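You operate a simulated robot arm through the tools that you are given. There is no shell and no other tool. Be economical: measure what you need, move in short steps, check, and stop when the job is done.

You are at the controls of a simulated robot arm. One attempt, no reset.

TASK
Wipe out the drawer under the coffee maker and restock it.
Fine: crumbs gone, red cloth back; spoon tray into the drawer, green spoon into either half of it; shut the drawer.
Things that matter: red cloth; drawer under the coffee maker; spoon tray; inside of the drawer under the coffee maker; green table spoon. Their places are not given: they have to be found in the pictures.

Only the result counts: the job must be done as asked and must still hold three seconds after the hand-in. Knocking over, shifting, dropping, spilling or breaking anything else fails it.

THE ROBOT
A 6-joint arm with a two-finger parallel gripper, fixed in place. Base frame: the origin is at the foot of the arm, x ahead of it, y to its left, z up. Units: mm, degrees, N and s.
Its first joint turns from -115.0 to 115.0 degrees. Payload 4.2 kg.
Tool frame: the origin (TCP) lies between the finger pads and is the grasp point; the fingertips stand 23 mm ahead of it; z points along the fingers, y is the line along which they close. Largest opening 94 mm; finger width 38, thickness 10; the body of the gripper, 54 by 96 mm, starts 39 mm behind the TCP.
Orientation is that of the tool frame in the base frame, as a unit quaternion [x, y, z, w]. With the fingers straight down and closing along the base's y, the tool's x points along the base's -x, its y along +y and its z along -z.

THE INTERFACE
- The arm moves only by the tool apply_moves. Its argument "series" is one flat list of numbers, 7 for each row, row after row: the shift along the tool's x, y, z in mm, then the turn, a rotation vector about the tool's x, y, z in degrees, then the gripper command, from -1 (fully open) to 1 (shut), values between in proportion. In form: [dx, dy, dz, wx, wy, wz, jaw, dx, dy, dz, wx, wy, wz, jaw, ...]. A call has 1 to 10 rows; each row is the pose to reach, as a shift and turn from the pose commanded when the call began, along the tool's axes at that moment. Each row takes 0.2 s and may step no farther than 50 mm and 8.6 degrees from the row before; otherwise, or with a gripper value out of range, the whole call is refused. A pose out of reach is approached as far as the arm can. The call stops where the force on the tool passes 40 N (or 10 N more than at its start, if that is more) or the arm is blocked; 0.2 s more then pass. The fingers move at their own pace (about 108 mm/s each) and stop on an object; they squeeze with about 22 N. The grip force told is the motor's: it shows also when the fingers shut on nothing. Time passes only in rows, and 0.2 s behind the last, so rows that repeat a pose let the fingers close. The reply holds the time, the measured pose of the TCP, the force on the tool along the base axes, the opening and the grip force, in the units named above and with some noise.
- Cameras (640 x 400 px; columns grow to the right, rows downward): "scene" is fixed at [400.8, -649.2, 1495.3]; the picture's right is [0.97, -0.25, 0.00], its down [-0.14, -0.54, -0.83] and it looks along [0.21, 0.80, -0.56] (base axes); focal length 350 px, centre (320, 200). "wrist" rides on the gripper at [-39, 0, -44] in the tool frame; the picture's right is [0.00, -1.00, 0.00], its down [0.97, 0.00, -0.24] and it looks along [0.24, 0.00, 0.97] (tool axes); focal length 218 px, centre (320, 200).
- get_image(camera): a new picture of that camera. The clock stands still meanwhile.
- raise_lower(by): slides the trunk up (or, below 0, down) by that many mm; the arm rides with it, the base frame stays. It gives what a move gives, with no picture.
- probe_pixels(camera, pixels): there is no depth. For up to 12 entries [column, row, z] of the newest picture of that camera ("zoom" is the newest enlarged one), the place [x, y] in the base frame at which the ray of that pixel passes the height z, good to about 2 mm. The clock stands still meanwhile.
- close_up(camera, box): a new picture of the part [left, top, right, bottom] of that camera's present view, enlarged. The clock stands still meanwhile.
- sign_off(): hands the job in; it is judged then, once.

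Go step by step. Measure first, check grasps and placings, and put right what went wrong. The budget is 80 turns and 38 pictures, counting those below and the enlarged ones. Unless the task says otherwise, let go and move clear before handing in, and close with one line.

The tools are called as a command line: name --argument value ..., lists and objects as JSON in quotes. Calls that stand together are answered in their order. apply_moves: Moves the arm, as the interface text tells. Its arguments: {"type":"object","properties":{"series":{"type":"array","items":{"type":"number"}}},"required":["series"]} The other tools are called the same way: raise_lower (by) slides the trunk up or down; get_image (camera) takes a picture; probe_pixels (camera, pixels) gives the place at which the rays of pixels pass given heights; close_up (camera, box) takes an enlarged picture of a part of a camera's view; sign_off () hands the job in.

At the start:

```text
t: 0.0
tool_pos: [501.7, 32.5, 1208.4]
orientation: [0.0, 1.0, 0.0, 0.0]
contact_force: [-0.2, 0.3, -0.8]
width: 94.4
grasp_force: 0.0
trunk travel left (down, up): [-850.0, 140.0]
```

scene: 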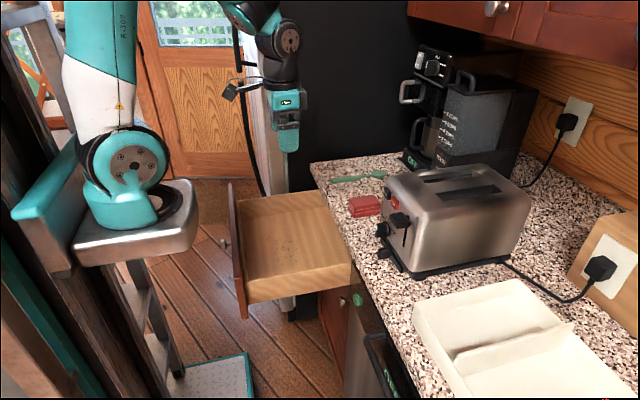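
wrist: 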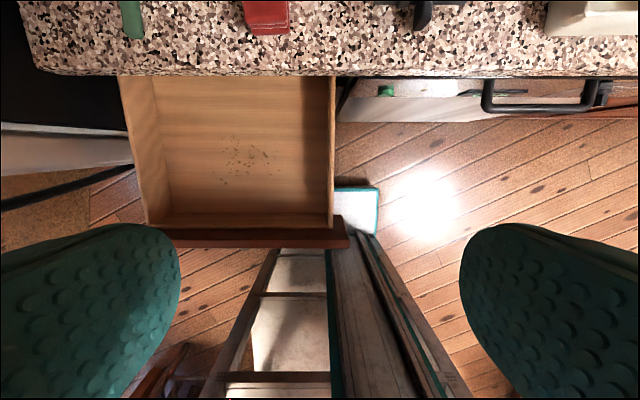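

The drawer stands open (scene ~290,240) with crumbs in it. The red cloth is at ~(364,205), the green spoon at ~(355,178) and the white tray at ~(510,340). I'll enlarge these to measure them.

close_up --camera "scene" --box '[220, 150, 420, 330]'

close_up --camera "scene" --box '[380, 250, 640, 400]'

probe_pixels --camera "wrist" --pixels '[[131, 38, 918], [132, 0, 918], [246, 34, 914], [288, 34, 914], [320, 75, 914], [118, 78, 900], [335, 78, 900], [148, 225, 890], [332, 228, 890], [345, 245, 890], [222, 150, 820], [268, 165, 820]]'

probe_pixels --camera "scene" --pixels '[[348, 200, 930], [380, 196, 930], [353, 217, 914], [382, 213, 914], [332, 180, 918], [385, 174, 918], [413, 300, 950], [520, 280, 950], [455, 365, 950], [575, 325, 950], [385, 270, 914], [310, 163, 914]]'

```text
2.22 times, centred on (320, 240) of scene
```

zoom: 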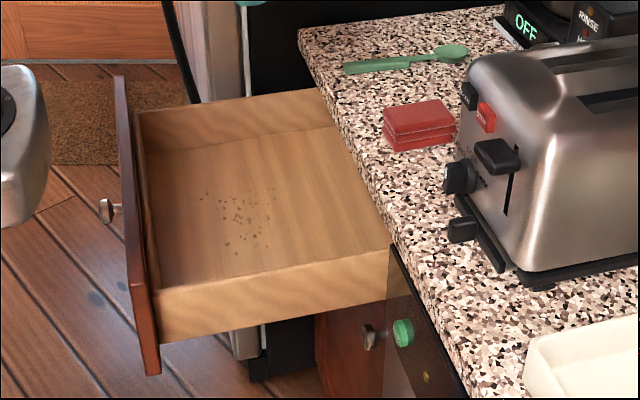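

```text
2.46 times, centred on (510, 325) of scene
```

zoom: 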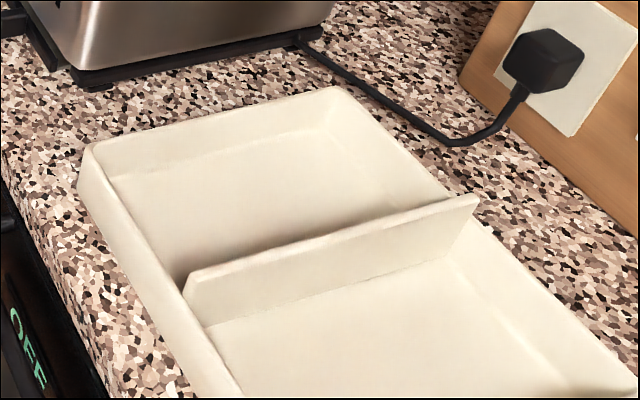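

```text
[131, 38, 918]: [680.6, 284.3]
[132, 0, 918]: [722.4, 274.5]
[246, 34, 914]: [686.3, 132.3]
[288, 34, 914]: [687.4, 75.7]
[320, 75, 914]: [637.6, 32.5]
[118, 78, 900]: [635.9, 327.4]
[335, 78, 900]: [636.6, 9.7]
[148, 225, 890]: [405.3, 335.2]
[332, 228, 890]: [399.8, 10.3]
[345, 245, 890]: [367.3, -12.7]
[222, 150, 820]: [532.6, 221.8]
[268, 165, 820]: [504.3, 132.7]
```

```text
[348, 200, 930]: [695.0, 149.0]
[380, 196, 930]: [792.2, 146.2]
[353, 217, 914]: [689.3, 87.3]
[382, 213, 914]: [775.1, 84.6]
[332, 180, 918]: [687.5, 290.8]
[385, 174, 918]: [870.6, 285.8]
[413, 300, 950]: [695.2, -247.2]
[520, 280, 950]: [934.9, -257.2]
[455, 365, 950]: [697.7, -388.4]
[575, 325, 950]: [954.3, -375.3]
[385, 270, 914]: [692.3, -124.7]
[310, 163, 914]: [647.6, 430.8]
```

Next I'll work out the heights by probing matching points from both cameras: the drawer floor (crumbs), the wall tops, the tray and the spoon.

probe_pixels --camera "scene" --pixels '[[284, 247, 760], [284, 247, 800], [284, 247, 840], [246, 280.5, 820], [246, 280.5, 860], [246, 280.5, 900], [237.6, 200.4, 820], [237.6, 200.4, 860], [237.6, 200.4, 900], [350, 262, 860], [350, 262, 890], [228, 183, 880]]'

probe_pixels --camera "wrist" --pixels '[[245, 163, 760], [245, 163, 800], [245, 163, 840], [332, 228, 820], [332, 228, 860], [332, 228, 880], [148, 225, 820], [148, 225, 860], [335, 78, 860], [118, 78, 860], [345, 247, 880], [345, 247, 860]]'

close_up --camera "wrist" --box '[100, 0, 360, 260]'

```text
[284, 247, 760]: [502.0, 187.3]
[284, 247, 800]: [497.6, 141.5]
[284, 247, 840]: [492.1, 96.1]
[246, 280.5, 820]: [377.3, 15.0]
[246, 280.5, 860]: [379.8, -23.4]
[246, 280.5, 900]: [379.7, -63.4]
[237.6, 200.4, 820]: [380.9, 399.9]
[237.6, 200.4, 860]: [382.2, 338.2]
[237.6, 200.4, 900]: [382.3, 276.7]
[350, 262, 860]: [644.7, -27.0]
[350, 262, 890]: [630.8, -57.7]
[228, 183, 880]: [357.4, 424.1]
```

```text
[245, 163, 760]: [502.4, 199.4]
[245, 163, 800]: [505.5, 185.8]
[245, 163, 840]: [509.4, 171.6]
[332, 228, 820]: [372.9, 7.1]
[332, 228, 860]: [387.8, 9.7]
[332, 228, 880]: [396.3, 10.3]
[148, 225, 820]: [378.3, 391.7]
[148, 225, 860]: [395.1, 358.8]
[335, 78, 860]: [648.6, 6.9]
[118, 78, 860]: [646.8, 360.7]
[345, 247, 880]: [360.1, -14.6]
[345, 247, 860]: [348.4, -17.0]
```

```text
1.54 times, centred on (230, 130) of wrist
```

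zoom: 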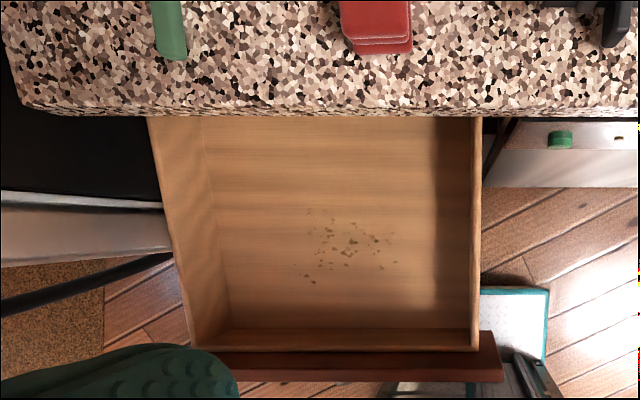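

The drawer floor is at z≈748 with crumbs near (502,203). The wall tops are at z≈826, with the drawer's inside about y 10–385 and x from ~378. I'll move over the cloth and spoon to look from above.

apply_moves --series '[-45, 25, 0, 0, 0, 0, -1, -90, 50, 0, 0, 0, 0, -1, -135, 75, 0, 0, 0, 0, -1, -175, 100, 0, 0, 0, 0, -1, -200, 120, 10, 0, 0, 0, -1, -200, 120, 10, 0, 0, 0, -1]'

get_image --camera "wrist"

```text
refused: row 1 steps farther than a row can; nothing moved
```

```text
32 pictures are left
```

wrist: 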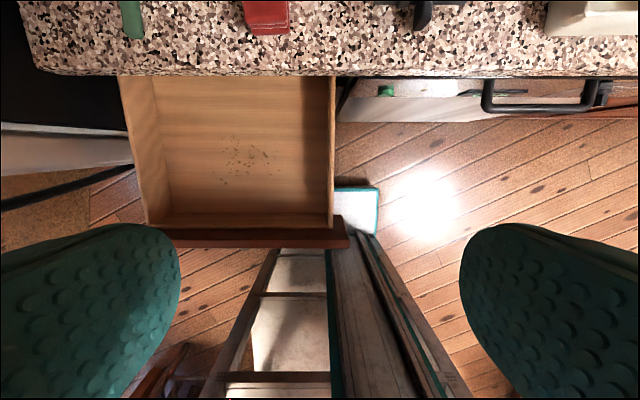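

The step was a little over 50 mm, so it was refused. I'll repeat the move in smaller steps.

apply_moves --series '[-40, 24, 0, 0, 0, 0, -1, -80, 48, 0, 0, 0, 0, -1, -120, 72, 0, 0, 0, 0, -1, -160, 96, 0, 0, 0, 0, -1, -190, 115, 5, 0, 0, 0, -1, -190, 115, 5, 0, 0, 0, -1]'

```text
t: 1.4
tool_pos: [690.6, 145.3, 1203.5]
orientation: [0.0, 1.0, 0.001, 0.0]
contact_force: [-0.1, -0.6, -0.3]
width: 94.4
grasp_force: 0.1
trunk travel left (down, up): [-850.0, 140.0]
```

get_image --camera "wrist"

```text
31 pictures are left
```

wrist: 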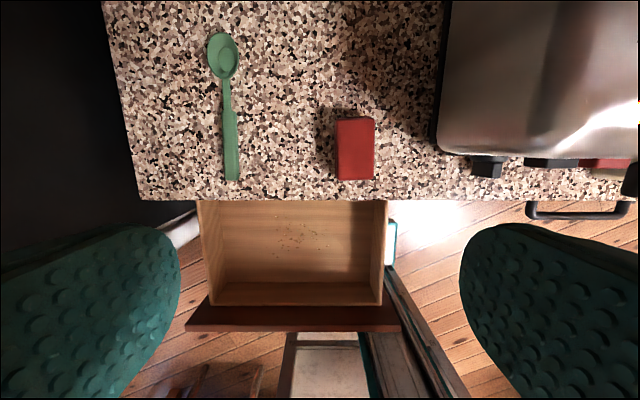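

The cloth shows at about (336–375, 118–180) and the spoon at (210–238, 33–180). I'll probe both.

probe_pixels --camera "wrist" --pixels '[[336, 120, 934], [372, 118, 934], [375, 179, 934], [338, 180, 934], [232, 180, 920], [229, 112, 920], [226, 78, 920], [222, 34, 914], [208, 55, 920], [238, 55, 920], [440, 150, 950], [297, 242, 748]]'

close_up --camera "wrist" --box '[190, 20, 400, 190]'

close_up --camera "scene" --box '[320, 160, 410, 220]'

```text
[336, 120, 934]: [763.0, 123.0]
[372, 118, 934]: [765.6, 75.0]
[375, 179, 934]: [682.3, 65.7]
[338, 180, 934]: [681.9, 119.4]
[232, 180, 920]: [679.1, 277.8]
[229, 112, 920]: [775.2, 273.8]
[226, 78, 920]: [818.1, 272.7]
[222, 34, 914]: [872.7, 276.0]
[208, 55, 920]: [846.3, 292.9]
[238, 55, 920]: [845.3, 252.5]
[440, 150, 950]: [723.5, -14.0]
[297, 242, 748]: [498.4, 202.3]
```

```text
2.35 times, centred on (295, 105) of wrist
```

zoom: 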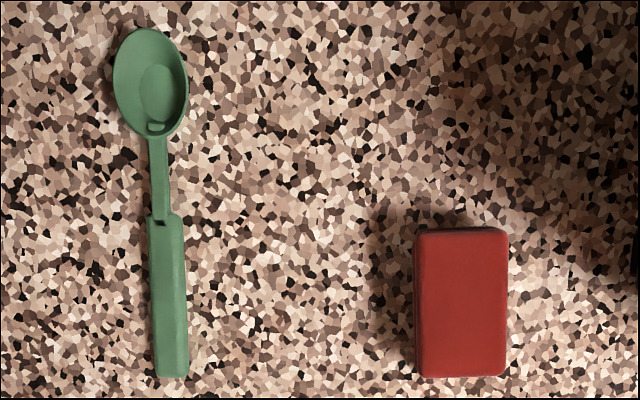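

```text
6.67 times, centred on (365, 190) of scene
```

zoom: 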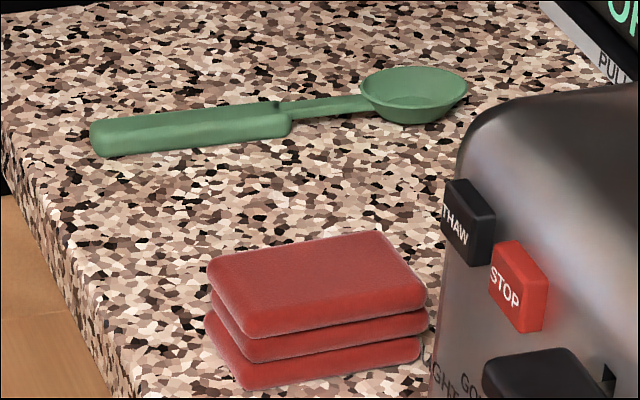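

The cloth is a folded stack about 83×55 mm and 25 mm high, centred near (722,95). I'll descend with the fingertips about 8 mm above the counter and grip it across y.

apply_moves --series '[-15, -25, 30, 0, 0, 0, -1, -31, -50, 65, 0, 0, 0, -1, -31, -50, 110, 0, 0, 0, -1, -31, -50, 155, 0, 0, 0, -1, -31, -50, 200, 0, 0, 0, -1, -31, -50, 235, 0, 0, 0, -1, -31, -50, 258, 0, 0, 0, -1, -31, -50, 258, 0, 0, 0, 1, -31, -50, 258, 0, 0, 0, 1, -31, -50, 258, 0, 0, 0, 1]'

close_up --camera "scene" --box '[300, 120, 460, 220]'

```text
t: 3.6
tool_pos: [723.2, 98.1, 944.9]
orientation: [0.0, 1.0, -0.001, 0.0]
contact_force: [0.9, 0.3, 1.7]
width: 51.4
grasp_force: 22.2
trunk travel left (down, up): [-850.0, 140.0]
```

```text
4.00 times, centred on (380, 170) of scene
```

zoom: 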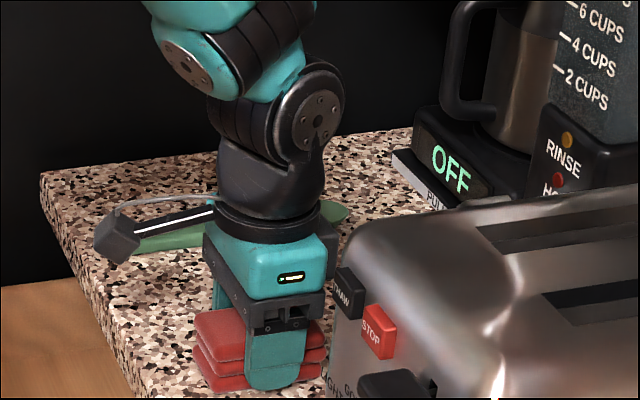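

The cloth is held (width 51, 22 N). I'll lift it, carry it over the drawer and lower it to just above the floor.

apply_moves --series '[0, 0, -45, 0, 0, 0, 1, 10, 5, -85, 0, 0, 0, 1, 50, 25, -95, 0, 0, 0, 1, 90, 45, -95, 0, 0, 0, 1, 130, 65, -95, 0, 0, 0, 1, 170, 85, -95, 0, 0, 0, 1, 205, 105, -85, 0, 0, 0, 1, 205, 105, -40, 0, 0, 0, 1, 205, 105, 5, 0, 0, 0, 1, 205, 105, 50, 0, 0, 0, 1]'

get_image --camera "scene"

```text
t: 5.8
tool_pos: [517.3, 202.8, 895.2]
orientation: [0.0, 1.0, 0.0, 0.001]
contact_force: [-0.1, -0.3, -0.2]
width: 51.4
grasp_force: 21.8
trunk travel left (down, up): [-850.0, 140.0]
```

```text
27 pictures are left
```

scene: 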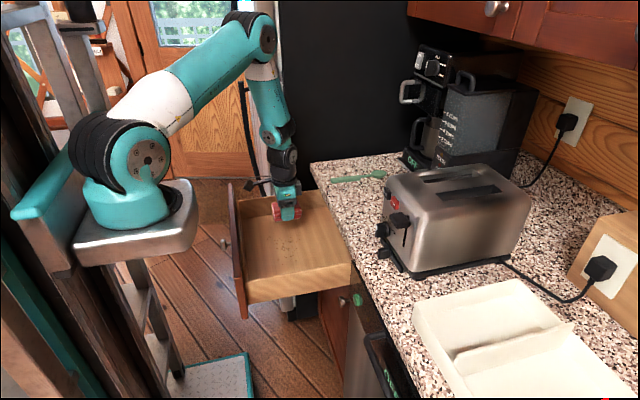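

All is clear. I'll go to the first lane's start (545,275) and lower slowly until I see contact.

apply_moves --series '[-14, 36, 20, 0, 0, 0, 1, -28, 72, 40, 0, 0, 0, 1, -28, 72, 75, 0, 0, 0, 1, -28, 72, 95, 0, 0, 0, 1, -28, 72, 103, 0, 0, 0, 1, -28, 72, 109, 0, 0, 0, 1, -28, 72, 112, 0, 0, 0, 1, -28, 72, 112, 0, 0, 0, 1]'

```text
t: 7.6
tool_pos: [544.8, 274.5, 782.4]
orientation: [0.0, 1.0, 0.0, 0.0]
contact_force: [-0.2, 0.5, -0.5]
width: 51.4
grasp_force: 21.5
trunk travel left (down, up): [-850.0, 140.0]
```

No contact yet at z≈782, so I'll lower further in 2 mm steps.

apply_moves --series '[0, 0, 2, 0, 0, 0, 1, 0, 0, 4, 0, 0, 0, 1, 0, 0, 5, 0, 0, 0, 1, 0, 0, 6, 0, 0, 0, 1, 0, 0, 6, 0, 0, 0, 1]'

```text
t: 8.8
tool_pos: [546.6, 273.5, 777.7]
orientation: [0.001, 1.0, 0.0, 0.0]
contact_force: [-0.7, -0.2, -0.3]
width: 51.5
grasp_force: 22.6
trunk travel left (down, up): [-850.0, 140.0]
```

apply_moves --series '[0, 0, 2, 0, 0, 0, 1, 0, 0, 3, 0, 0, 0, 1, 0, 0, 4, 0, 0, 0, 1, 0, 0, 4, 0, 0, 0, 1]'

close_up --camera "scene" --box '[220, 170, 380, 280]'

```text
t: 9.8
tool_pos: [545.8, 274.4, 773.5]
orientation: [0.0, 1.0, 0.001, 0.0]
contact_force: [-0.2, -0.9, 1.2]
width: 51.5
grasp_force: 22.1
trunk travel left (down, up): [-850.0, 140.0]
```

```text
3.64 times, centred on (300, 225) of scene
```

zoom: 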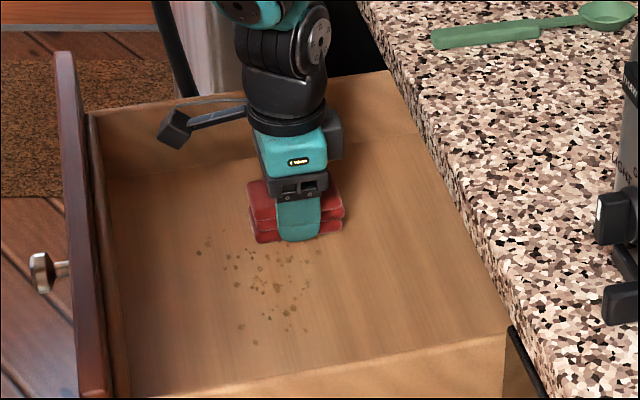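

apply_moves --series '[0, 0, 1, 0, 0, 0, 1, 0, 0, 2, 0, 0, 0, 1, 0, 0, 3, 0, 0, 0, 1, 0, 0, 3, 0, 0, 0, 1]'

```text
t: 10.8
tool_pos: [545.3, 274.4, 769.5]
orientation: [0.0, 1.0, 0.001, 0.001]
contact_force: [1.8, -2.4, 27.3]
width: 51.6
grasp_force: 21.8
trunk travel left (down, up): [-850.0, 140.0]
```

Contact came at z≈770 with 27 N, so the floor is at about z≈739. I'll ease off about 1.5 mm and wipe lanes along y.

apply_moves --series '[0, 0, -1.5, 0, 0, 0, 1, 0, -40, -1.5, 0, 0, 0, 1, 0, -80, -1.5, 0, 0, 0, 1, 0, -120, -1.5, 0, 0, 0, 1, 0, -165, -1.5, 0, 0, 0, 1, 40, -165, -1.5, 0, 0, 0, 1, 40, -120, -1.5, 0, 0, 0, 1, 40, -80, -1.5, 0, 0, 0, 1, 40, -40, -1.5, 0, 0, 0, 1, 40, 0, -1.5, 0, 0, 0, 1]'

close_up --camera "scene" --box '[220, 170, 380, 280]'

```text
t: 13.0
tool_pos: [506.5, 273.4, 771.6]
orientation: [-0.001, 1.0, 0.001, 0.0]
contact_force: [-1.0, -0.5, 5.4]
width: 51.5
grasp_force: 22.2
trunk travel left (down, up): [-850.0, 140.0]
```

```text
3.64 times, centred on (300, 225) of scene
```

zoom: 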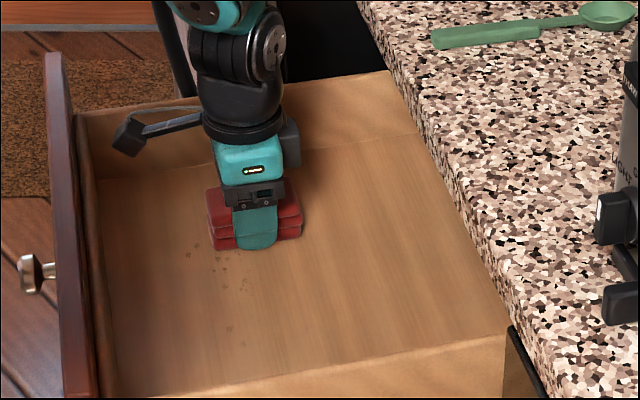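

The wipe works: only the crumbs on the front side remain, at zoom (187–255, 240–330). The drawer slid out slightly on the lane change, so I'll lift before shifting to the next lane.

apply_moves --series '[0, 0, -8, 0, 0, 0, 1, 42, 0, -8, 0, 0, 0, 1, 42, 0, 0, 0, 0, 0, 1, 42, -40, 0, 0, 0, 0, 1, 42, -80, 0, 0, 0, 0, 1, 42, -120, 0, 0, 0, 0, 1, 42, -165, 0, 0, 0, 0, 1, 42, -165, -40, 0, 0, 0, 1, 42, -165, -85, 0, 0, 0, 1, 42, -165, -130, 0, 0, 0, 1]'

close_up --camera "scene" --box '[200, 170, 380, 290]'

```text
t: 13.6
tool_pos: [477.9, 275.4, 781.3]
orientation: [0.001, 1.0, -0.001, 0.008]
contact_force: [2.4, -0.5, -0.1]
width: 51.5
grasp_force: 22.2
trunk travel left (down, up): [-850.0, 140.0]
stopped in row 3: the force on the tool passed its limit (the readings are from after the stop); the commanded pose is now the measured one
```

```text
3.33 times, centred on (290, 230) of scene
```

zoom: 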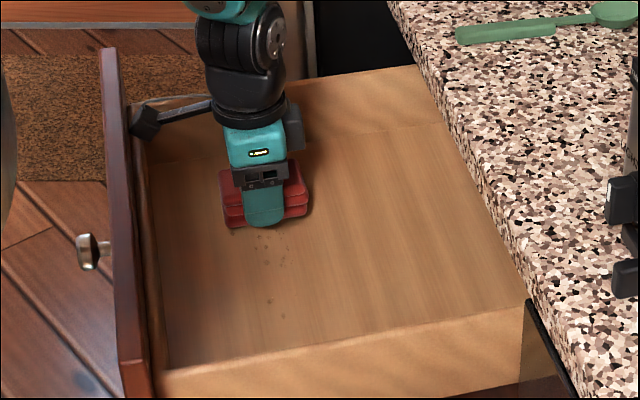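

A bracket on the wrist touched the drawer's front wall. I'll find how far forward the remaining crumbs lie, at zoom (250–295, 235–315).

probe_pixels --camera "zoom" --pixels '[[250, 240, 739], [265, 262, 739], [290, 235, 739], [270, 300, 739], [285, 317, 739], [155, 150, 830], [100, 50, 850], [520, 300, 820], [167, 370, 820], [265, 226, 739]]'

```text
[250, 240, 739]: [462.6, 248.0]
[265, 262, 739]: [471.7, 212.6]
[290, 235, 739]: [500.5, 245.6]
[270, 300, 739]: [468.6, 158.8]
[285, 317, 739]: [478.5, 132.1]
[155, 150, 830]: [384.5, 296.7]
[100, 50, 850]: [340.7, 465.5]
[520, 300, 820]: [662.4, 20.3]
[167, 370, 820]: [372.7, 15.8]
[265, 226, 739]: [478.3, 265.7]
```

The crumbs span x 460–500. A lane at x≈487 covers 445–529 and stays clear of the front wall.

apply_moves --series '[-9, 0, 0, 0, 0, 0, 1, -9, 0, 9.5, 0, 0, 0, 1, -9, 0, 10.5, 0, 0, 0, 1, -9, -40, 10.5, 0, 0, 0, 1, -9, -80, 10.5, 0, 0, 0, 1, -9, -120, 10.5, 0, 0, 0, 1, -9, -165, 10.5, 0, 0, 0, 1, -9, -165, 0, 0, 0, 0, 1]'

close_up --camera "scene" --box '[200, 170, 380, 290]'

```text
t: 15.4
tool_pos: [484.3, 105.8, 782.3]
orientation: [0.001, 1.0, -0.002, 0.008]
contact_force: [0.2, 0.8, -1.7]
width: 51.8
grasp_force: 22.2
trunk travel left (down, up): [-850.0, 140.0]
```

```text
3.33 times, centred on (290, 230) of scene
```

zoom: 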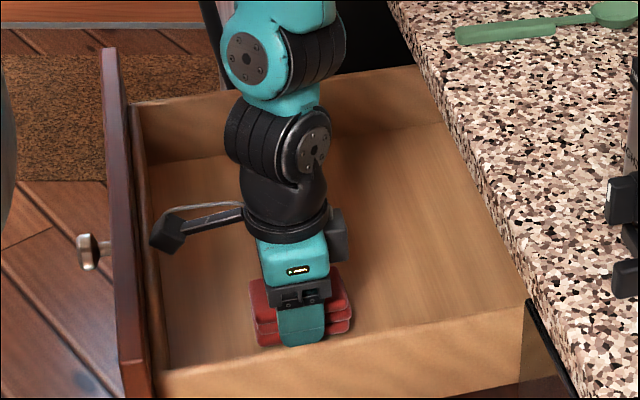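

No crumbs are visible now. I'll raise the cloth and carry it back above its original spot, correcting the 1° tilt.

apply_moves --series '[0, 0, -48, 0, 0.3, 0, 1, 0, 0, -96, 0, 0.6, 0, 1, 0, 0, -144, 0, 0.92, 0, 1, 0, 0, -192, 0, 0.92, 0, 1, 0, 0, -238, 0, 0.92, 0, 1, -48, -2, -238, 0, 0.92, 0, 1, -96, -4, -238, 0, 0.92, 0, 1, -144, -6, -238, 0, 0.92, 0, 1, -192, -8, -238, 0, 0.92, 0, 1, -236, -8, -238, 0, 0.92, 0, 1]'

close_up --camera "scene" --box '[210, 140, 410, 290]'

```text
t: 17.6
tool_pos: [718.5, 102.5, 1022.1]
orientation: [0.001, 1.0, -0.001, 0.0]
contact_force: [-0.5, 0.7, -0.6]
width: 51.8
grasp_force: 21.6
trunk travel left (down, up): [-850.0, 140.0]
```

```text
2.67 times, centred on (310, 215) of scene
```

zoom: 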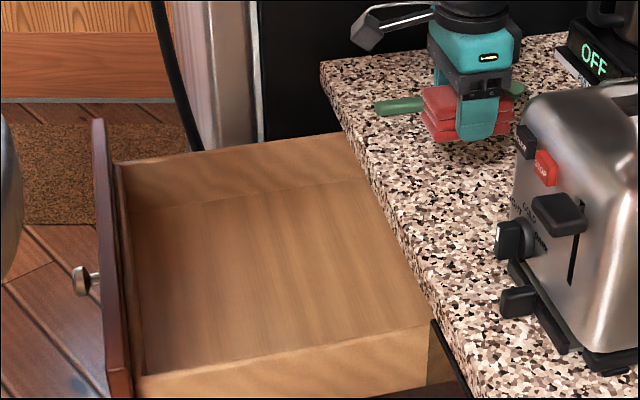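

The drawer is clean. I'll lower the cloth back to (723,98).

apply_moves --series '[-4, -4, 30, 0, 0, 0, 1, -4, -4, 55, 0, 0, 0, 1, -4, -4, 68, 0, 0, 0, 1, -4, -4, 72, 0, 0, 0, 1, -4, -4, 74, 0, 0, 0, 1, -4, -4, 74, 0, 0, 0, 1]'

```text
t: 19.0
tool_pos: [722.8, 97.7, 948.3]
orientation: [0.002, 1.0, -0.001, 0.0]
contact_force: [0.0, -0.3, -0.7]
width: 51.5
grasp_force: 22.4
trunk travel left (down, up): [-850.0, 140.0]
```

apply_moves --series '[0, 0, 1, 0, 0, 0, 1, 0, 0, 2, 0, 0, 0, 1, 0, 0, 3, 0, 0, 0, 1, 0, 0, 3, 0, 0, 0, 1]'

```text
t: 20.0
tool_pos: [722.1, 97.0, 946.6]
orientation: [0.002, 1.0, -0.001, 0.0]
contact_force: [0.7, 0.7, 0.0]
width: 51.5
grasp_force: 22.3
trunk travel left (down, up): [-850.0, 140.0]
```

apply_moves --series '[0, 0, 1, 0, 0, 0, 1, 0, 0, 2, 0, 0, 0, 1, 0, 0, 2, 0, 0, 0, -1, 0, 0, 2, 0, 0, 0, -1, 0, 0, -10, 0, 0, 0, -1, 0, 0, -55, 0, 0, 0, -1, 0, 0, -100, 0, 0, 0, -1, 0, 0, -145, 0, 0, 0, -1, 0, 0, -190, 0, 0, 0, -1, 0, 0, -235, 0, 0, 0, -1]'

```text
t: 22.2
tool_pos: [722.4, 100.1, 1179.1]
orientation: [0.001, 1.0, -0.001, -0.001]
contact_force: [0.4, 0.0, 0.1]
width: 94.2
grasp_force: 0.1
trunk travel left (down, up): [-850.0, 140.0]
```

The cloth is released. I'll move high over the toaster to look at the tray.

apply_moves --series '[0, 0, -45, 0, 0, 0, -1, 10, -45, -55, 0, 0, 0, -1, 20, -93, -55, 0, 0, 0, -1, 30, -141, -55, 0, 0, 0, -1, 30, -190, -55, 0, 0, 0, -1, 30, -239, -55, 0, 0, 0, -1, 30, -288, -55, 0, 0, 0, -1, 30, -337, -55, 0, 0, 0, -1, 30, -386, -55, 0, 0, 0, -1, 30, -420, -55, 0, 0, 0, -1]'

get_image --camera "wrist"

get_image --camera "scene"

```text
t: 24.4
tool_pos: [691.4, -324.9, 1236.5]
orientation: [0.001, 1.0, -0.001, 0.0]
contact_force: [-0.2, 0.3, -0.2]
width: 94.1
grasp_force: 0.0
trunk travel left (down, up): [-850.0, 140.0]
```

```text
21 pictures are left
```

wrist: 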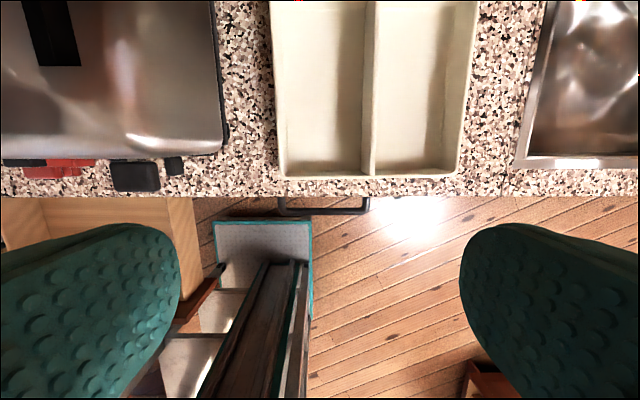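

```text
20 pictures are left
```

scene: 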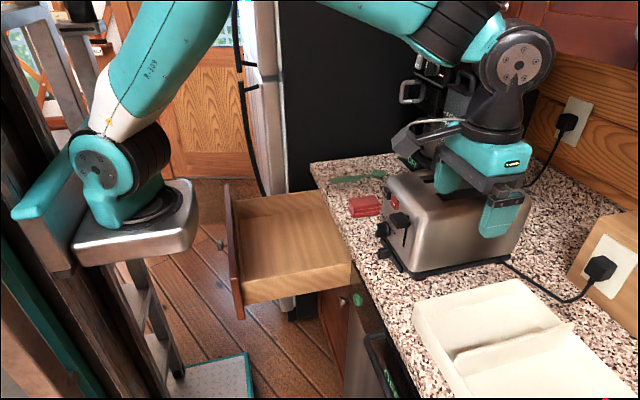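

I'll probe the tray's corners and divider at a couple of heights.

probe_pixels --camera "wrist" --pixels '[[282, 178, 960], [458, 176, 960], [369, 176, 960], [372, 2, 960], [270, 2, 960], [478, 2, 960], [282, 178, 980], [458, 176, 980], [282, 178, 940], [369, 100, 960], [225, 150, 1050], [515, 167, 914]]'

probe_pixels --camera "scene" --pixels '[[413, 303, 940], [413, 303, 960], [413, 303, 980], [513, 280, 940], [513, 280, 960], [513, 280, 980], [454, 358, 940], [454, 358, 960], [454, 358, 980], [575, 323, 940], [575, 323, 960], [575, 323, 980]]'

close_up --camera "wrist" --box '[250, 0, 500, 200]'

```text
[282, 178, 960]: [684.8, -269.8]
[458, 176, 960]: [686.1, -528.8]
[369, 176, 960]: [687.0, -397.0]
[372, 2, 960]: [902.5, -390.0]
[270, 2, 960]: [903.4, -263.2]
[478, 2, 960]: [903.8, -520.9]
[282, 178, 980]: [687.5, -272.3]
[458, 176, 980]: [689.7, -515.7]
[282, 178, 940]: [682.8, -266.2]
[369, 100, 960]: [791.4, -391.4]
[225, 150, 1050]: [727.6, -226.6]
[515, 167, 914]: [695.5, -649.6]
```

```text
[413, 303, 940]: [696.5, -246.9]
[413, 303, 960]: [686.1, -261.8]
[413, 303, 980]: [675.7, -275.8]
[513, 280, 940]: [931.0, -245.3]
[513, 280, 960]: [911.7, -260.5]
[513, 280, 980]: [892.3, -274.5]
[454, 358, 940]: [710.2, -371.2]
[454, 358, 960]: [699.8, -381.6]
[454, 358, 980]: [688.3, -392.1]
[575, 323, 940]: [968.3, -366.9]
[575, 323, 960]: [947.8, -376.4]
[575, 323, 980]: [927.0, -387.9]
```

```text
2.00 times, centred on (375, 100) of wrist
```

zoom: 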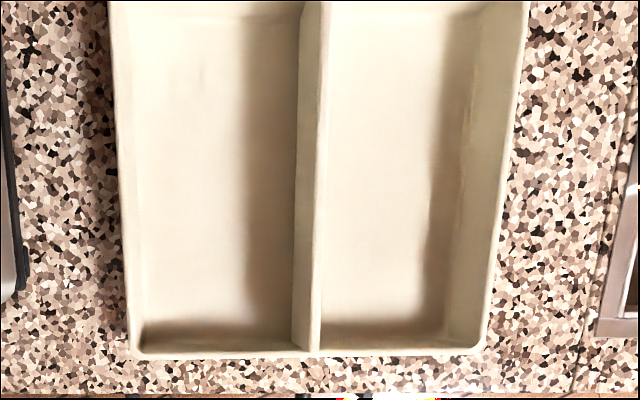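

The tray is about 240×250 mm (x 685–925, y −268 to −518) with its rim at z≈962. A taller divider (top ≈985) runs along x at y≈−392. I'll grip that divider as near its middle as reach allows, so first I'll hover above it.

apply_moves --series '[-20, -13, 40, 0, 0, 0, -1, -40, -27, 80, 0, 0, 0, -1, -60, -40, 120, 0, 0, 0, -1, -80, -53, 150, 0, 0, 0, -1, -99, -67, 180, 0, 0, 0, -1, -99, -67, 196, 0, 0, 0, -1, -99, -67, 196, 0, 0, 0, -1]'

get_image --camera "wrist"

```text
t: 26.0
tool_pos: [789.3, -390.3, 1041.3]
orientation: [0.002, 1.0, -0.001, -0.001]
contact_force: [0.6, -0.1, -0.1]
width: 93.9
grasp_force: 0.1
trunk travel left (down, up): [-850.0, 140.0]
```

```text
18 pictures are left
```

wrist: 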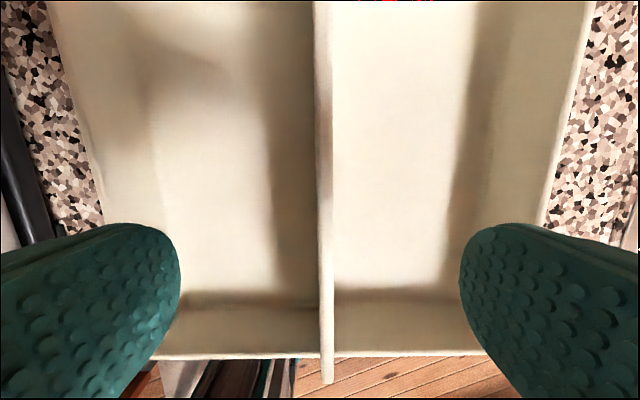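

The divider is well centred between the fingers (col ~325). I'll descend to z≈968 with a little more x and close.

apply_moves --series '[-14, -1, 20, 0, 0, 0, -1, -14, -1, 40, 0, 0, 0, -1, -14, -1, 58, 0, 0, 0, -1, -14, -1, 73, 0, 0, 0, -1, -14, -1, 73, 0, 0, 0, -1, -14, -1, 73, 0, 0, 0, 1, -14, -1, 73, 0, 0, 0, 1, -14, -1, 73, 0, 0, 0, 1, -14, -1, 73, 0, 0, 0, 1]'

```text
t: 28.0
tool_pos: [803.1, -391.2, 967.6]
orientation: [0.002, 1.0, -0.001, 0.001]
contact_force: [-0.6, 0.9, 0.9]
width: 7.6
grasp_force: 22.3
trunk travel left (down, up): [-850.0, 140.0]
```

The divider is gripped (width 7.6) at the tray's centre. I'll lift and check for sag.

apply_moves --series '[0, 0, -10, 0, 0, 0, 1, 0, 0, -30, 0, 0, 0, 1, 0, 0, -60, 0, 0, 0, 1, 0, 0, -92, 0, 0, 0, 1, 0, 0, -92, 0, 0, 0, 1]'

get_image --camera "scene"

```text
t: 29.2
tool_pos: [803.6, -390.7, 1058.9]
orientation: [0.001, 1.0, 0.001, 0.0]
contact_force: [0.5, 0.1, -2.2]
width: 7.9
grasp_force: 21.8
trunk travel left (down, up): [-850.0, 140.0]
```

```text
17 pictures are left
```

scene: 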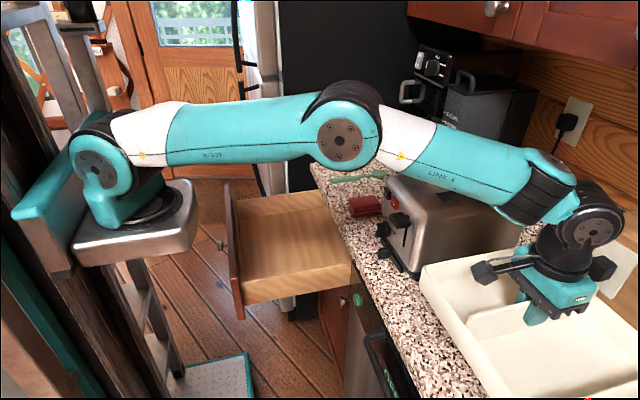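

The tray lifts level and is light. I'll draw it back toward the robot, clear of the counter and toaster.

apply_moves --series '[40, 0, 0, 0, 0, 0, 1, 80, 0, 0, 0, 0, 0, 1, 120, 0, 0, 0, 0, 0, 1, 160, 0, 0, 0, 0, 0, 1, 200, 0, 0, 0, 0, 0, 1, 240, 0, 0, 0, 0, 0, 1, 280, 0, 0, 0, 0, 0, 1, 298, 0, 0, 0, 0, 0, 1]'

apply_moves --series '[0, 45, 0, 0, 0, 0, 1, 0, 90, 0, 0, 0, 0, 1, 0, 135, 0, 0, 0, 0, 1, 0, 180, 0, 0, 0, 0, 1, 0, 225, 0, 0, 0, 0, 1, 0, 270, 0, 0, 0, 0, 1, 0, 315, 0, 0, 0, 0, 1, 0, 360, 0, 0, 0, 0, 1, 0, 405, 0, 0, 0, 0, 1, 0, 440, 0, 0, 0, 0, 1]'

get_image --camera "scene"

```text
t: 31.0
tool_pos: [503.5, -390.9, 1059.5]
orientation: [0.002, 1.0, -0.001, 0.0]
contact_force: [-0.5, -0.7, -1.8]
width: 8.0
grasp_force: 22.3
trunk travel left (down, up): [-850.0, 140.0]
```

```text
t: 33.2
tool_pos: [505.8, 49.8, 1058.8]
orientation: [0.002, 1.0, -0.001, 0.0]
contact_force: [0.1, 0.7, -2.5]
width: 7.8
grasp_force: 22.0
trunk travel left (down, up): [-850.0, 140.0]
```

```text
16 pictures are left
```

scene: 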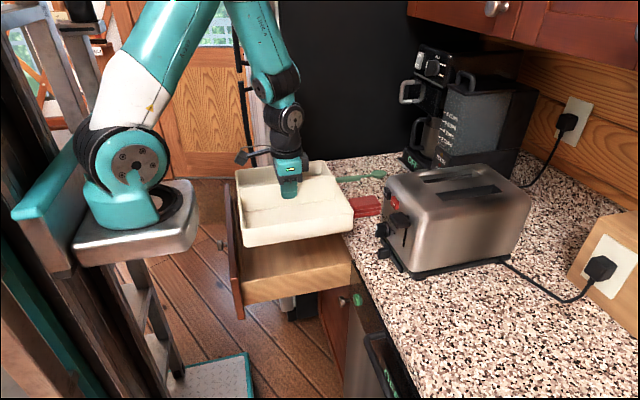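

I'll measure where the drawer's front wall is now, and check the tray extents in this picture.

close_up --camera "scene" --box '[210, 140, 370, 310]'

probe_pixels --camera "scene" --pixels '[[244.5, 281.7, 826], [247, 248, 1053], [236, 167, 1053], [353, 235, 1053], [325, 161, 1053], [240, 320, 740], [350, 262, 826]]'

```text
2.35 times, centred on (290, 225) of scene
```

zoom: 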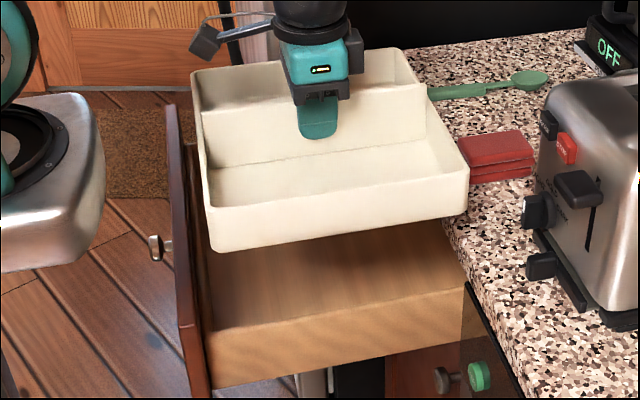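

```text
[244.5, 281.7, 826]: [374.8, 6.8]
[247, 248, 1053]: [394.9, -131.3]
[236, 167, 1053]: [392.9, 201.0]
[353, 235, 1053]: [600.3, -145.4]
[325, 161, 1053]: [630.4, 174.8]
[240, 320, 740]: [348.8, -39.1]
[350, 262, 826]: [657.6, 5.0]
```

The tray spans about x 391–630, and the gap between front wall and counter edge is about 384–637, so x≈506 centres it. I'll move to y=200 and lower to just above the drawer walls.

apply_moves --series '[0, 40, 0, 0, 0, 0, 1, 0, 80, 0, 0, 0, 0, 1, 0, 120, 0, 0, 0, 0, 1, 0, 150, 0, 0, 0, 0, 1, 0, 150, 40, 0, 0, 0, 1, 0, 150, 80, 0, 0, 0, 1, 0, 150, 110, 0, 0, 0, 1, 0, 150, 135, 0, 0, 0, 1, 0, 150, 155, 0, 0, 0, 1, 0, 150, 155, 0, 0, 0, 1]'

close_up --camera "scene" --box '[210, 150, 370, 310]'

get_image --camera "wrist"

```text
t: 35.4
tool_pos: [507.2, 198.6, 902.2]
orientation: [0.002, 1.0, -0.001, 0.0]
contact_force: [0.6, -0.3, -3.1]
width: 7.8
grasp_force: 21.8
trunk travel left (down, up): [-850.0, 140.0]
```

```text
2.50 times, centred on (290, 230) of scene
```

zoom: 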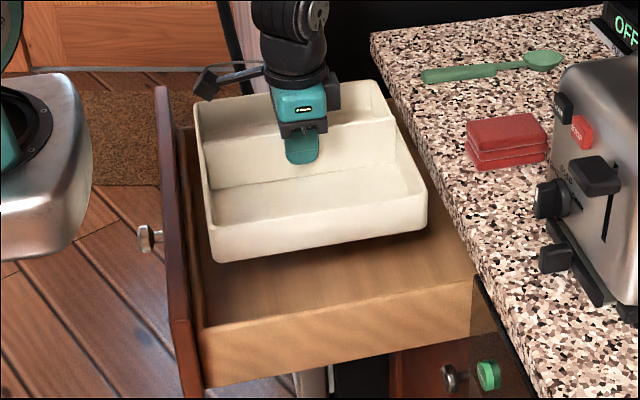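

```text
13 pictures are left
```

wrist: 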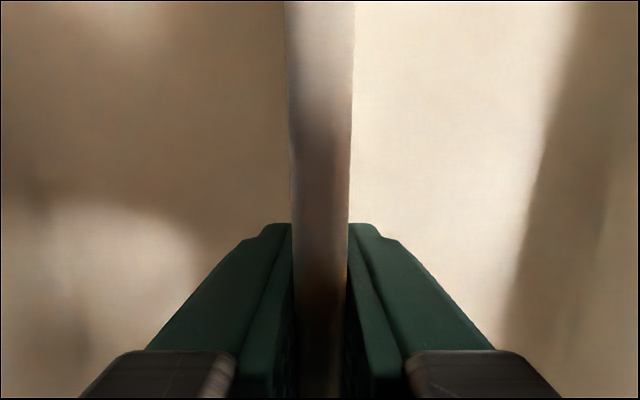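

The tray sits over the opening with clearance on all sides. I'll lower it gradually into the drawer.

apply_moves --series '[0, 0, 15, 0, 0, 0, 1, 0, 0, 30, 0, 0, 0, 1, 0, 0, 45, 0, 0, 0, 1, 0, 0, 58, 0, 0, 0, 1, 0, 0, 70, 0, 0, 0, 1, 0, 0, 80, 0, 0, 0, 1, 0, 0, 90, 0, 0, 0, 1, 0, 0, 98, 0, 0, 0, 1, 0, 0, 104, 0, 0, 0, 1, 0, 0, 104, 0, 0, 0, 1]'

close_up --camera "scene" --box '[210, 150, 370, 310]'

```text
t: 37.6
tool_pos: [506.2, 198.7, 799.5]
orientation: [0.002, 1.0, -0.001, 0.0]
contact_force: [0.6, 0.1, -2.3]
width: 7.7
grasp_force: 22.0
trunk travel left (down, up): [-850.0, 140.0]
```

```text
2.50 times, centred on (290, 230) of scene
```

zoom: 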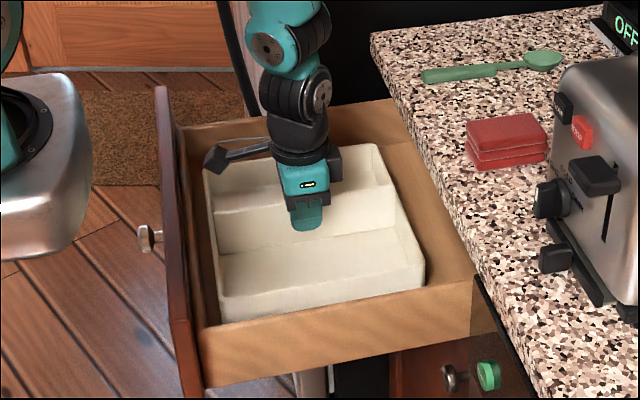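

Inside without touching anything. I'll lower slowly until the tray meets the floor.

apply_moves --series '[0, 0, 2, 0, 0, 0, 1, 0, 0, 4, 0, 0, 0, 1, 0, 0, 5, 0, 0, 0, 1, 0, 0, 6, 0, 0, 0, 1, 0, 0, 6, 0, 0, 0, 1]'

```text
t: 38.8
tool_pos: [506.0, 199.6, 794.3]
orientation: [0.003, 1.0, 0.0, 0.0]
contact_force: [2.2, -1.7, 16.6]
width: 7.9
grasp_force: 21.4
trunk travel left (down, up): [-850.0, 140.0]
```

The tray is on the floor (16.6 N). I'll release it and rise clear.

apply_moves --series '[0, 0, -1, 0, 0, 0, -0.3, 0, 0, -1, 0, 0, 0, -0.3, 0, 0, -20, 0, 0, 0, -0.3, 0, 0, -65, 0, 0, 0, -0.5, 0, 0, -110, 0, 0, 0, -0.5, 0, 0, -155, 0, 0, 0, -0.5, 0, 0, -200, 0, 0, 0, -0.5, 0, 0, -245, 0, 0, 0, -0.5, 0, 0, -290, 0, 0, 0, -0.5]'

get_image --camera "wrist"

```text
t: 40.8
tool_pos: [505.4, 201.9, 1085.0]
orientation: [0.002, 1.0, -0.001, 0.0]
contact_force: [0.1, 0.0, -0.6]
width: 70.7
grasp_force: 0.0
trunk travel left (down, up): [-850.0, 140.0]
```

```text
11 pictures are left
```

wrist: 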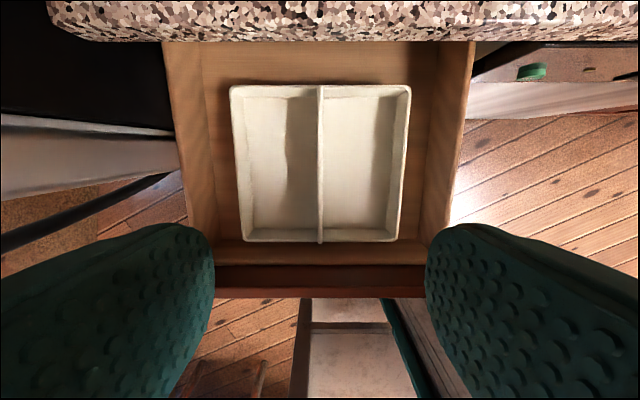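

The tray is well inside, with clear floor around it. Now the spoon: I'll grip the handle at (758,276), with the fingertips about 3 mm above the counter.

apply_moves --series '[-42, 13, 0, 0, 0, 0, -0.5, -84, 25, 0, 0, 0, 0, -0.5, -126, 38, 0, 0, 0, 0, -0.5, -168, 50, 0, 0, 0, 0, -0.5, -210, 63, 0, 0, 0, 0, -0.5, -252, 75, 0, 0, 0, 0, -0.5, -252, 75, 45, 0, 0, 0, -0.5, -252, 75, 90, 0, 0, 0, -0.5, -252, 75, 90, 0, 0, 0, -0.5]'

get_image --camera "wrist"

```text
t: 42.8
tool_pos: [759.2, 271.6, 994.6]
orientation: [0.001, 1.0, -0.001, 0.0]
contact_force: [0.0, 0.4, 0.5]
width: 70.5
grasp_force: 0.2
trunk travel left (down, up): [-850.0, 140.0]
```

```text
10 pictures are left
```

wrist: 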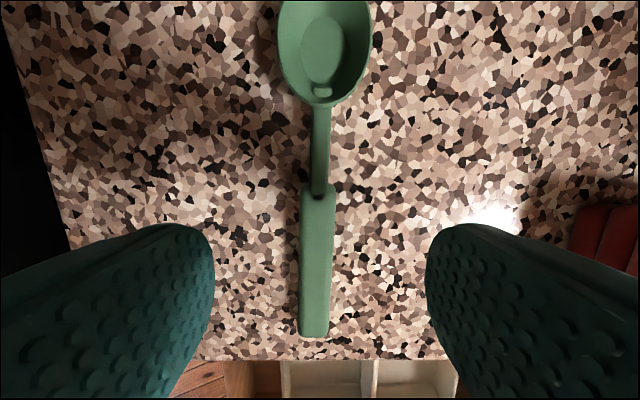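

probe_pixels --camera "wrist" --pixels '[[318, 187, 927], [314, 336, 925], [302, 250, 926], [333, 250, 926], [320, 0, 920], [318, 100, 920]]'

```text
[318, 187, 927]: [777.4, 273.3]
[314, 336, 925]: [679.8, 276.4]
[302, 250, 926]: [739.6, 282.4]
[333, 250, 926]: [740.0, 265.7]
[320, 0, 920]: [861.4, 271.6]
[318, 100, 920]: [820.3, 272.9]
```

The handle is centred at y≈274 here and about 17 mm wide. I'll descend and close.

apply_moves --series '[0, 2, 25, 0, 0, 0, -0.5, 0, 2, 45, 0, 0, 0, -0.5, 0, 2, 54, 0, 0, 0, -0.5, 0, 2, 54, 0, 0, 0, 1, 0, 2, 54, 0, 0, 0, 1, 0, 2, 54, 0, 0, 0, 1, 0, 2, 54, 0, 0, 0, 1]'

```text
t: 44.4
tool_pos: [758.3, 275.0, 941.5]
orientation: [0.002, 1.0, 0.0, 0.0]
contact_force: [0.6, -0.2, 1.8]
width: 19.0
grasp_force: 22.0
trunk travel left (down, up): [-850.0, 140.0]
```

The spoon is gripped (width 19). I'll lift it and carry it over the tray's left half.

apply_moves --series '[0, 0, -30, 0, 0, 0, 1, 0, 0, -70, 0, 0, 0, 1, 20, 0, -105, 0, 0, 0, 1, 65, -3, -105, 0, 0, 0, 1, 110, -6, -105, 0, 0, 0, 1, 155, -8, -105, 0, 0, 0, 1, 200, -10, -105, 0, 0, 0, 1, 240, -12, -105, 0, 0, 0, 1, 264, -12, -105, 0, 0, 0, 1, 264, -12, -60, 0, 0, 0, 1]'

close_up --camera "scene" --box '[210, 130, 370, 290]'

get_image --camera "wrist"

```text
t: 46.6
tool_pos: [492.2, 265.2, 999.5]
orientation: [0.001, 1.0, 0.0, 0.001]
contact_force: [-0.5, 0.2, -0.3]
width: 19.0
grasp_force: 21.9
trunk travel left (down, up): [-850.0, 140.0]
```

```text
2.50 times, centred on (290, 210) of scene
```

zoom: 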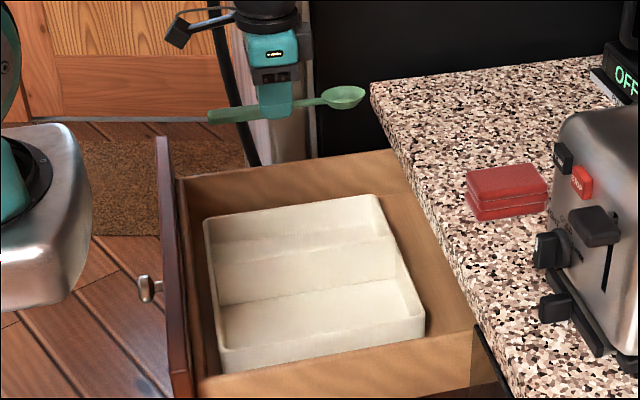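

```text
8 pictures are left
```

wrist: 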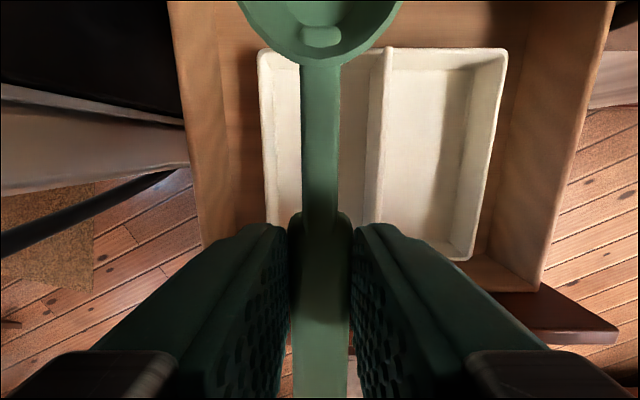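

probe_pixels --camera "wrist" --pixels '[[258, 52, 787], [507, 50, 787], [390, 47, 808], [385, 150, 808], [468, 260, 787], [265, 222, 787], [275, 68, 743]]'

```text
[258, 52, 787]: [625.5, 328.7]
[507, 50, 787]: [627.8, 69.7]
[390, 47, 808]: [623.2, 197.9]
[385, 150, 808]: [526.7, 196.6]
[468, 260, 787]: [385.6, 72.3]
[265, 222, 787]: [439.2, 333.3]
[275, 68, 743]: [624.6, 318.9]
```

The left half spans y≈200–328 and x≈390–622, so the spoon at (492,265) fits. I'll lower it to the tray floor.

apply_moves --series '[0, -1, 40, 0, 0, 0, 1, 0, -1, 80, 0, 0, 0, 1, 0, -1, 120, 0, 0, 0, 1, 0, -1, 155, 0, 0, 0, 1, 0, -1, 185, 0, 0, 0, 1, 0, -1, 205, 0, 0, 0, 1, 0, -1, 217, 0, 0, 0, 1, 0, -1, 223, 0, 0, 0, 1, 0, -1, 225, 0, 0, 0, 1, 0, -1, 225, 0, 0, 0, 1]'

close_up --camera "scene" --box '[210, 130, 370, 290]'

```text
t: 48.8
tool_pos: [494.1, 263.3, 775.0]
orientation: [0.002, 1.0, 0.0, 0.0]
contact_force: [1.0, 0.4, 0.4]
width: 19.1
grasp_force: 22.4
trunk travel left (down, up): [-850.0, 140.0]
```

```text
2.50 times, centred on (290, 210) of scene
```

zoom: 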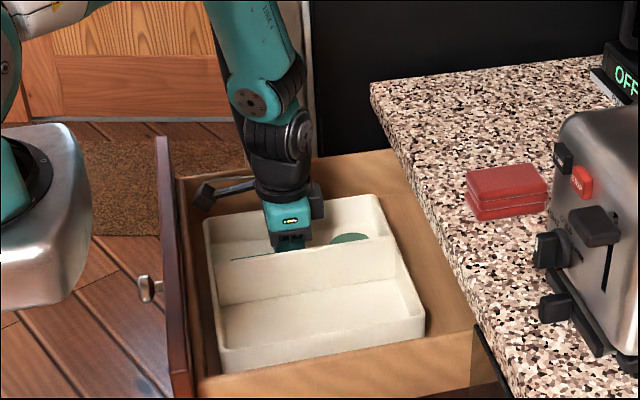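

The spoon is just above the tray floor. I'll lower it the last few millimetres.

apply_moves --series '[0, 0, 1.5, 0, 0, 0, 1, 0, 0, 3, 0, 0, 0, 1, 0, 0, 4, 0, 0, 0, 1, 0, 0, 4, 0, 0, 0, 1]'

```text
t: 49.8
tool_pos: [494.5, 264.5, 772.1]
orientation: [0.002, 1.0, 0.0, 0.001]
contact_force: [1.3, 1.7, 18.0]
width: 19.2
grasp_force: 22.4
trunk travel left (down, up): [-850.0, 140.0]
```

Contact at 18 N. I'll open partly and rise clear.

apply_moves --series '[0, 0, -1, 0, 0, 0, -0.2, 0, 0, -1, 0, 0, 0, -0.2, 0, 0, -20, 0, 0, 0, -0.2, 0, 0, -65, 0, 0, 0, -0.2, 0, 0, -110, 0, 0, 0, -0.2, 0, 0, -155, 0, 0, 0, -0.2, 0, 0, -200, 0, 0, 0, -0.2, 0, 0, -245, 0, 0, 0, 1, 0, 0, -290, 0, 0, 0, 1]'

get_image --camera "wrist"

get_image --camera "scene"

```text
t: 51.8
tool_pos: [495.2, 263.7, 1062.3]
orientation: [0.002, 1.0, 0.0, 0.0]
contact_force: [0.4, -0.6, -0.4]
width: 0.0
grasp_force: 22.1
trunk travel left (down, up): [-850.0, 140.0]
```

```text
6 pictures are left
```

wrist: 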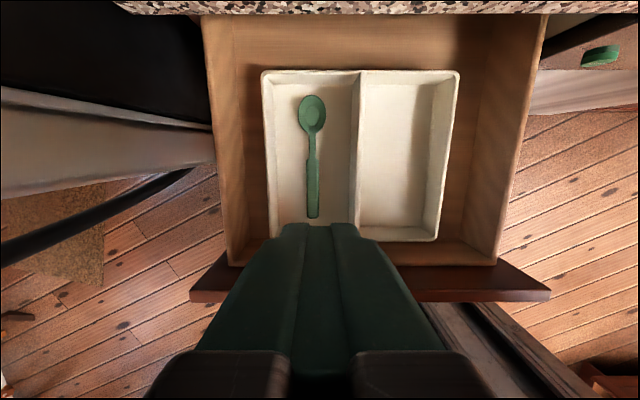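

```text
5 pictures are left
```

scene: 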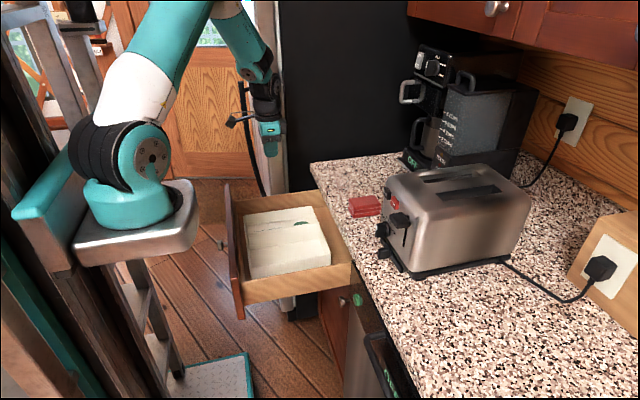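

The spoon lies in the left half of the tray, and the cloth is back. Next is shutting the drawer, so I'll measure the front panel from wrist (190–550, 265–302) and from the scene.

probe_pixels --camera "wrist" --pixels '[[191, 302, 820], [191, 302, 850], [550, 297, 820], [550, 297, 850], [550, 292, 850], [230, 265, 830], [205, 120, 914], [0, 90, 900]]'

close_up --camera "scene" --box '[205, 170, 365, 330]'

```text
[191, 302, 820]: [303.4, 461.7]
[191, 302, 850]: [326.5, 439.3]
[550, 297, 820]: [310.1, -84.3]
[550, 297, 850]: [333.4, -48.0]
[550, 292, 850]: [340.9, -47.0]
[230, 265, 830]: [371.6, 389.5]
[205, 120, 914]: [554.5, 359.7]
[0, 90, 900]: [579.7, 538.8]
```

```text
2.50 times, centred on (285, 250) of scene
```

zoom: 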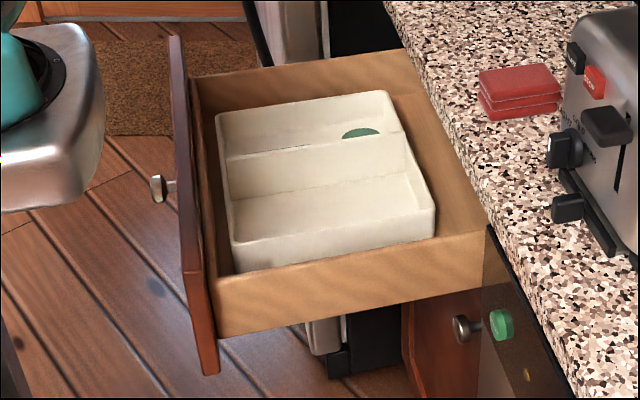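

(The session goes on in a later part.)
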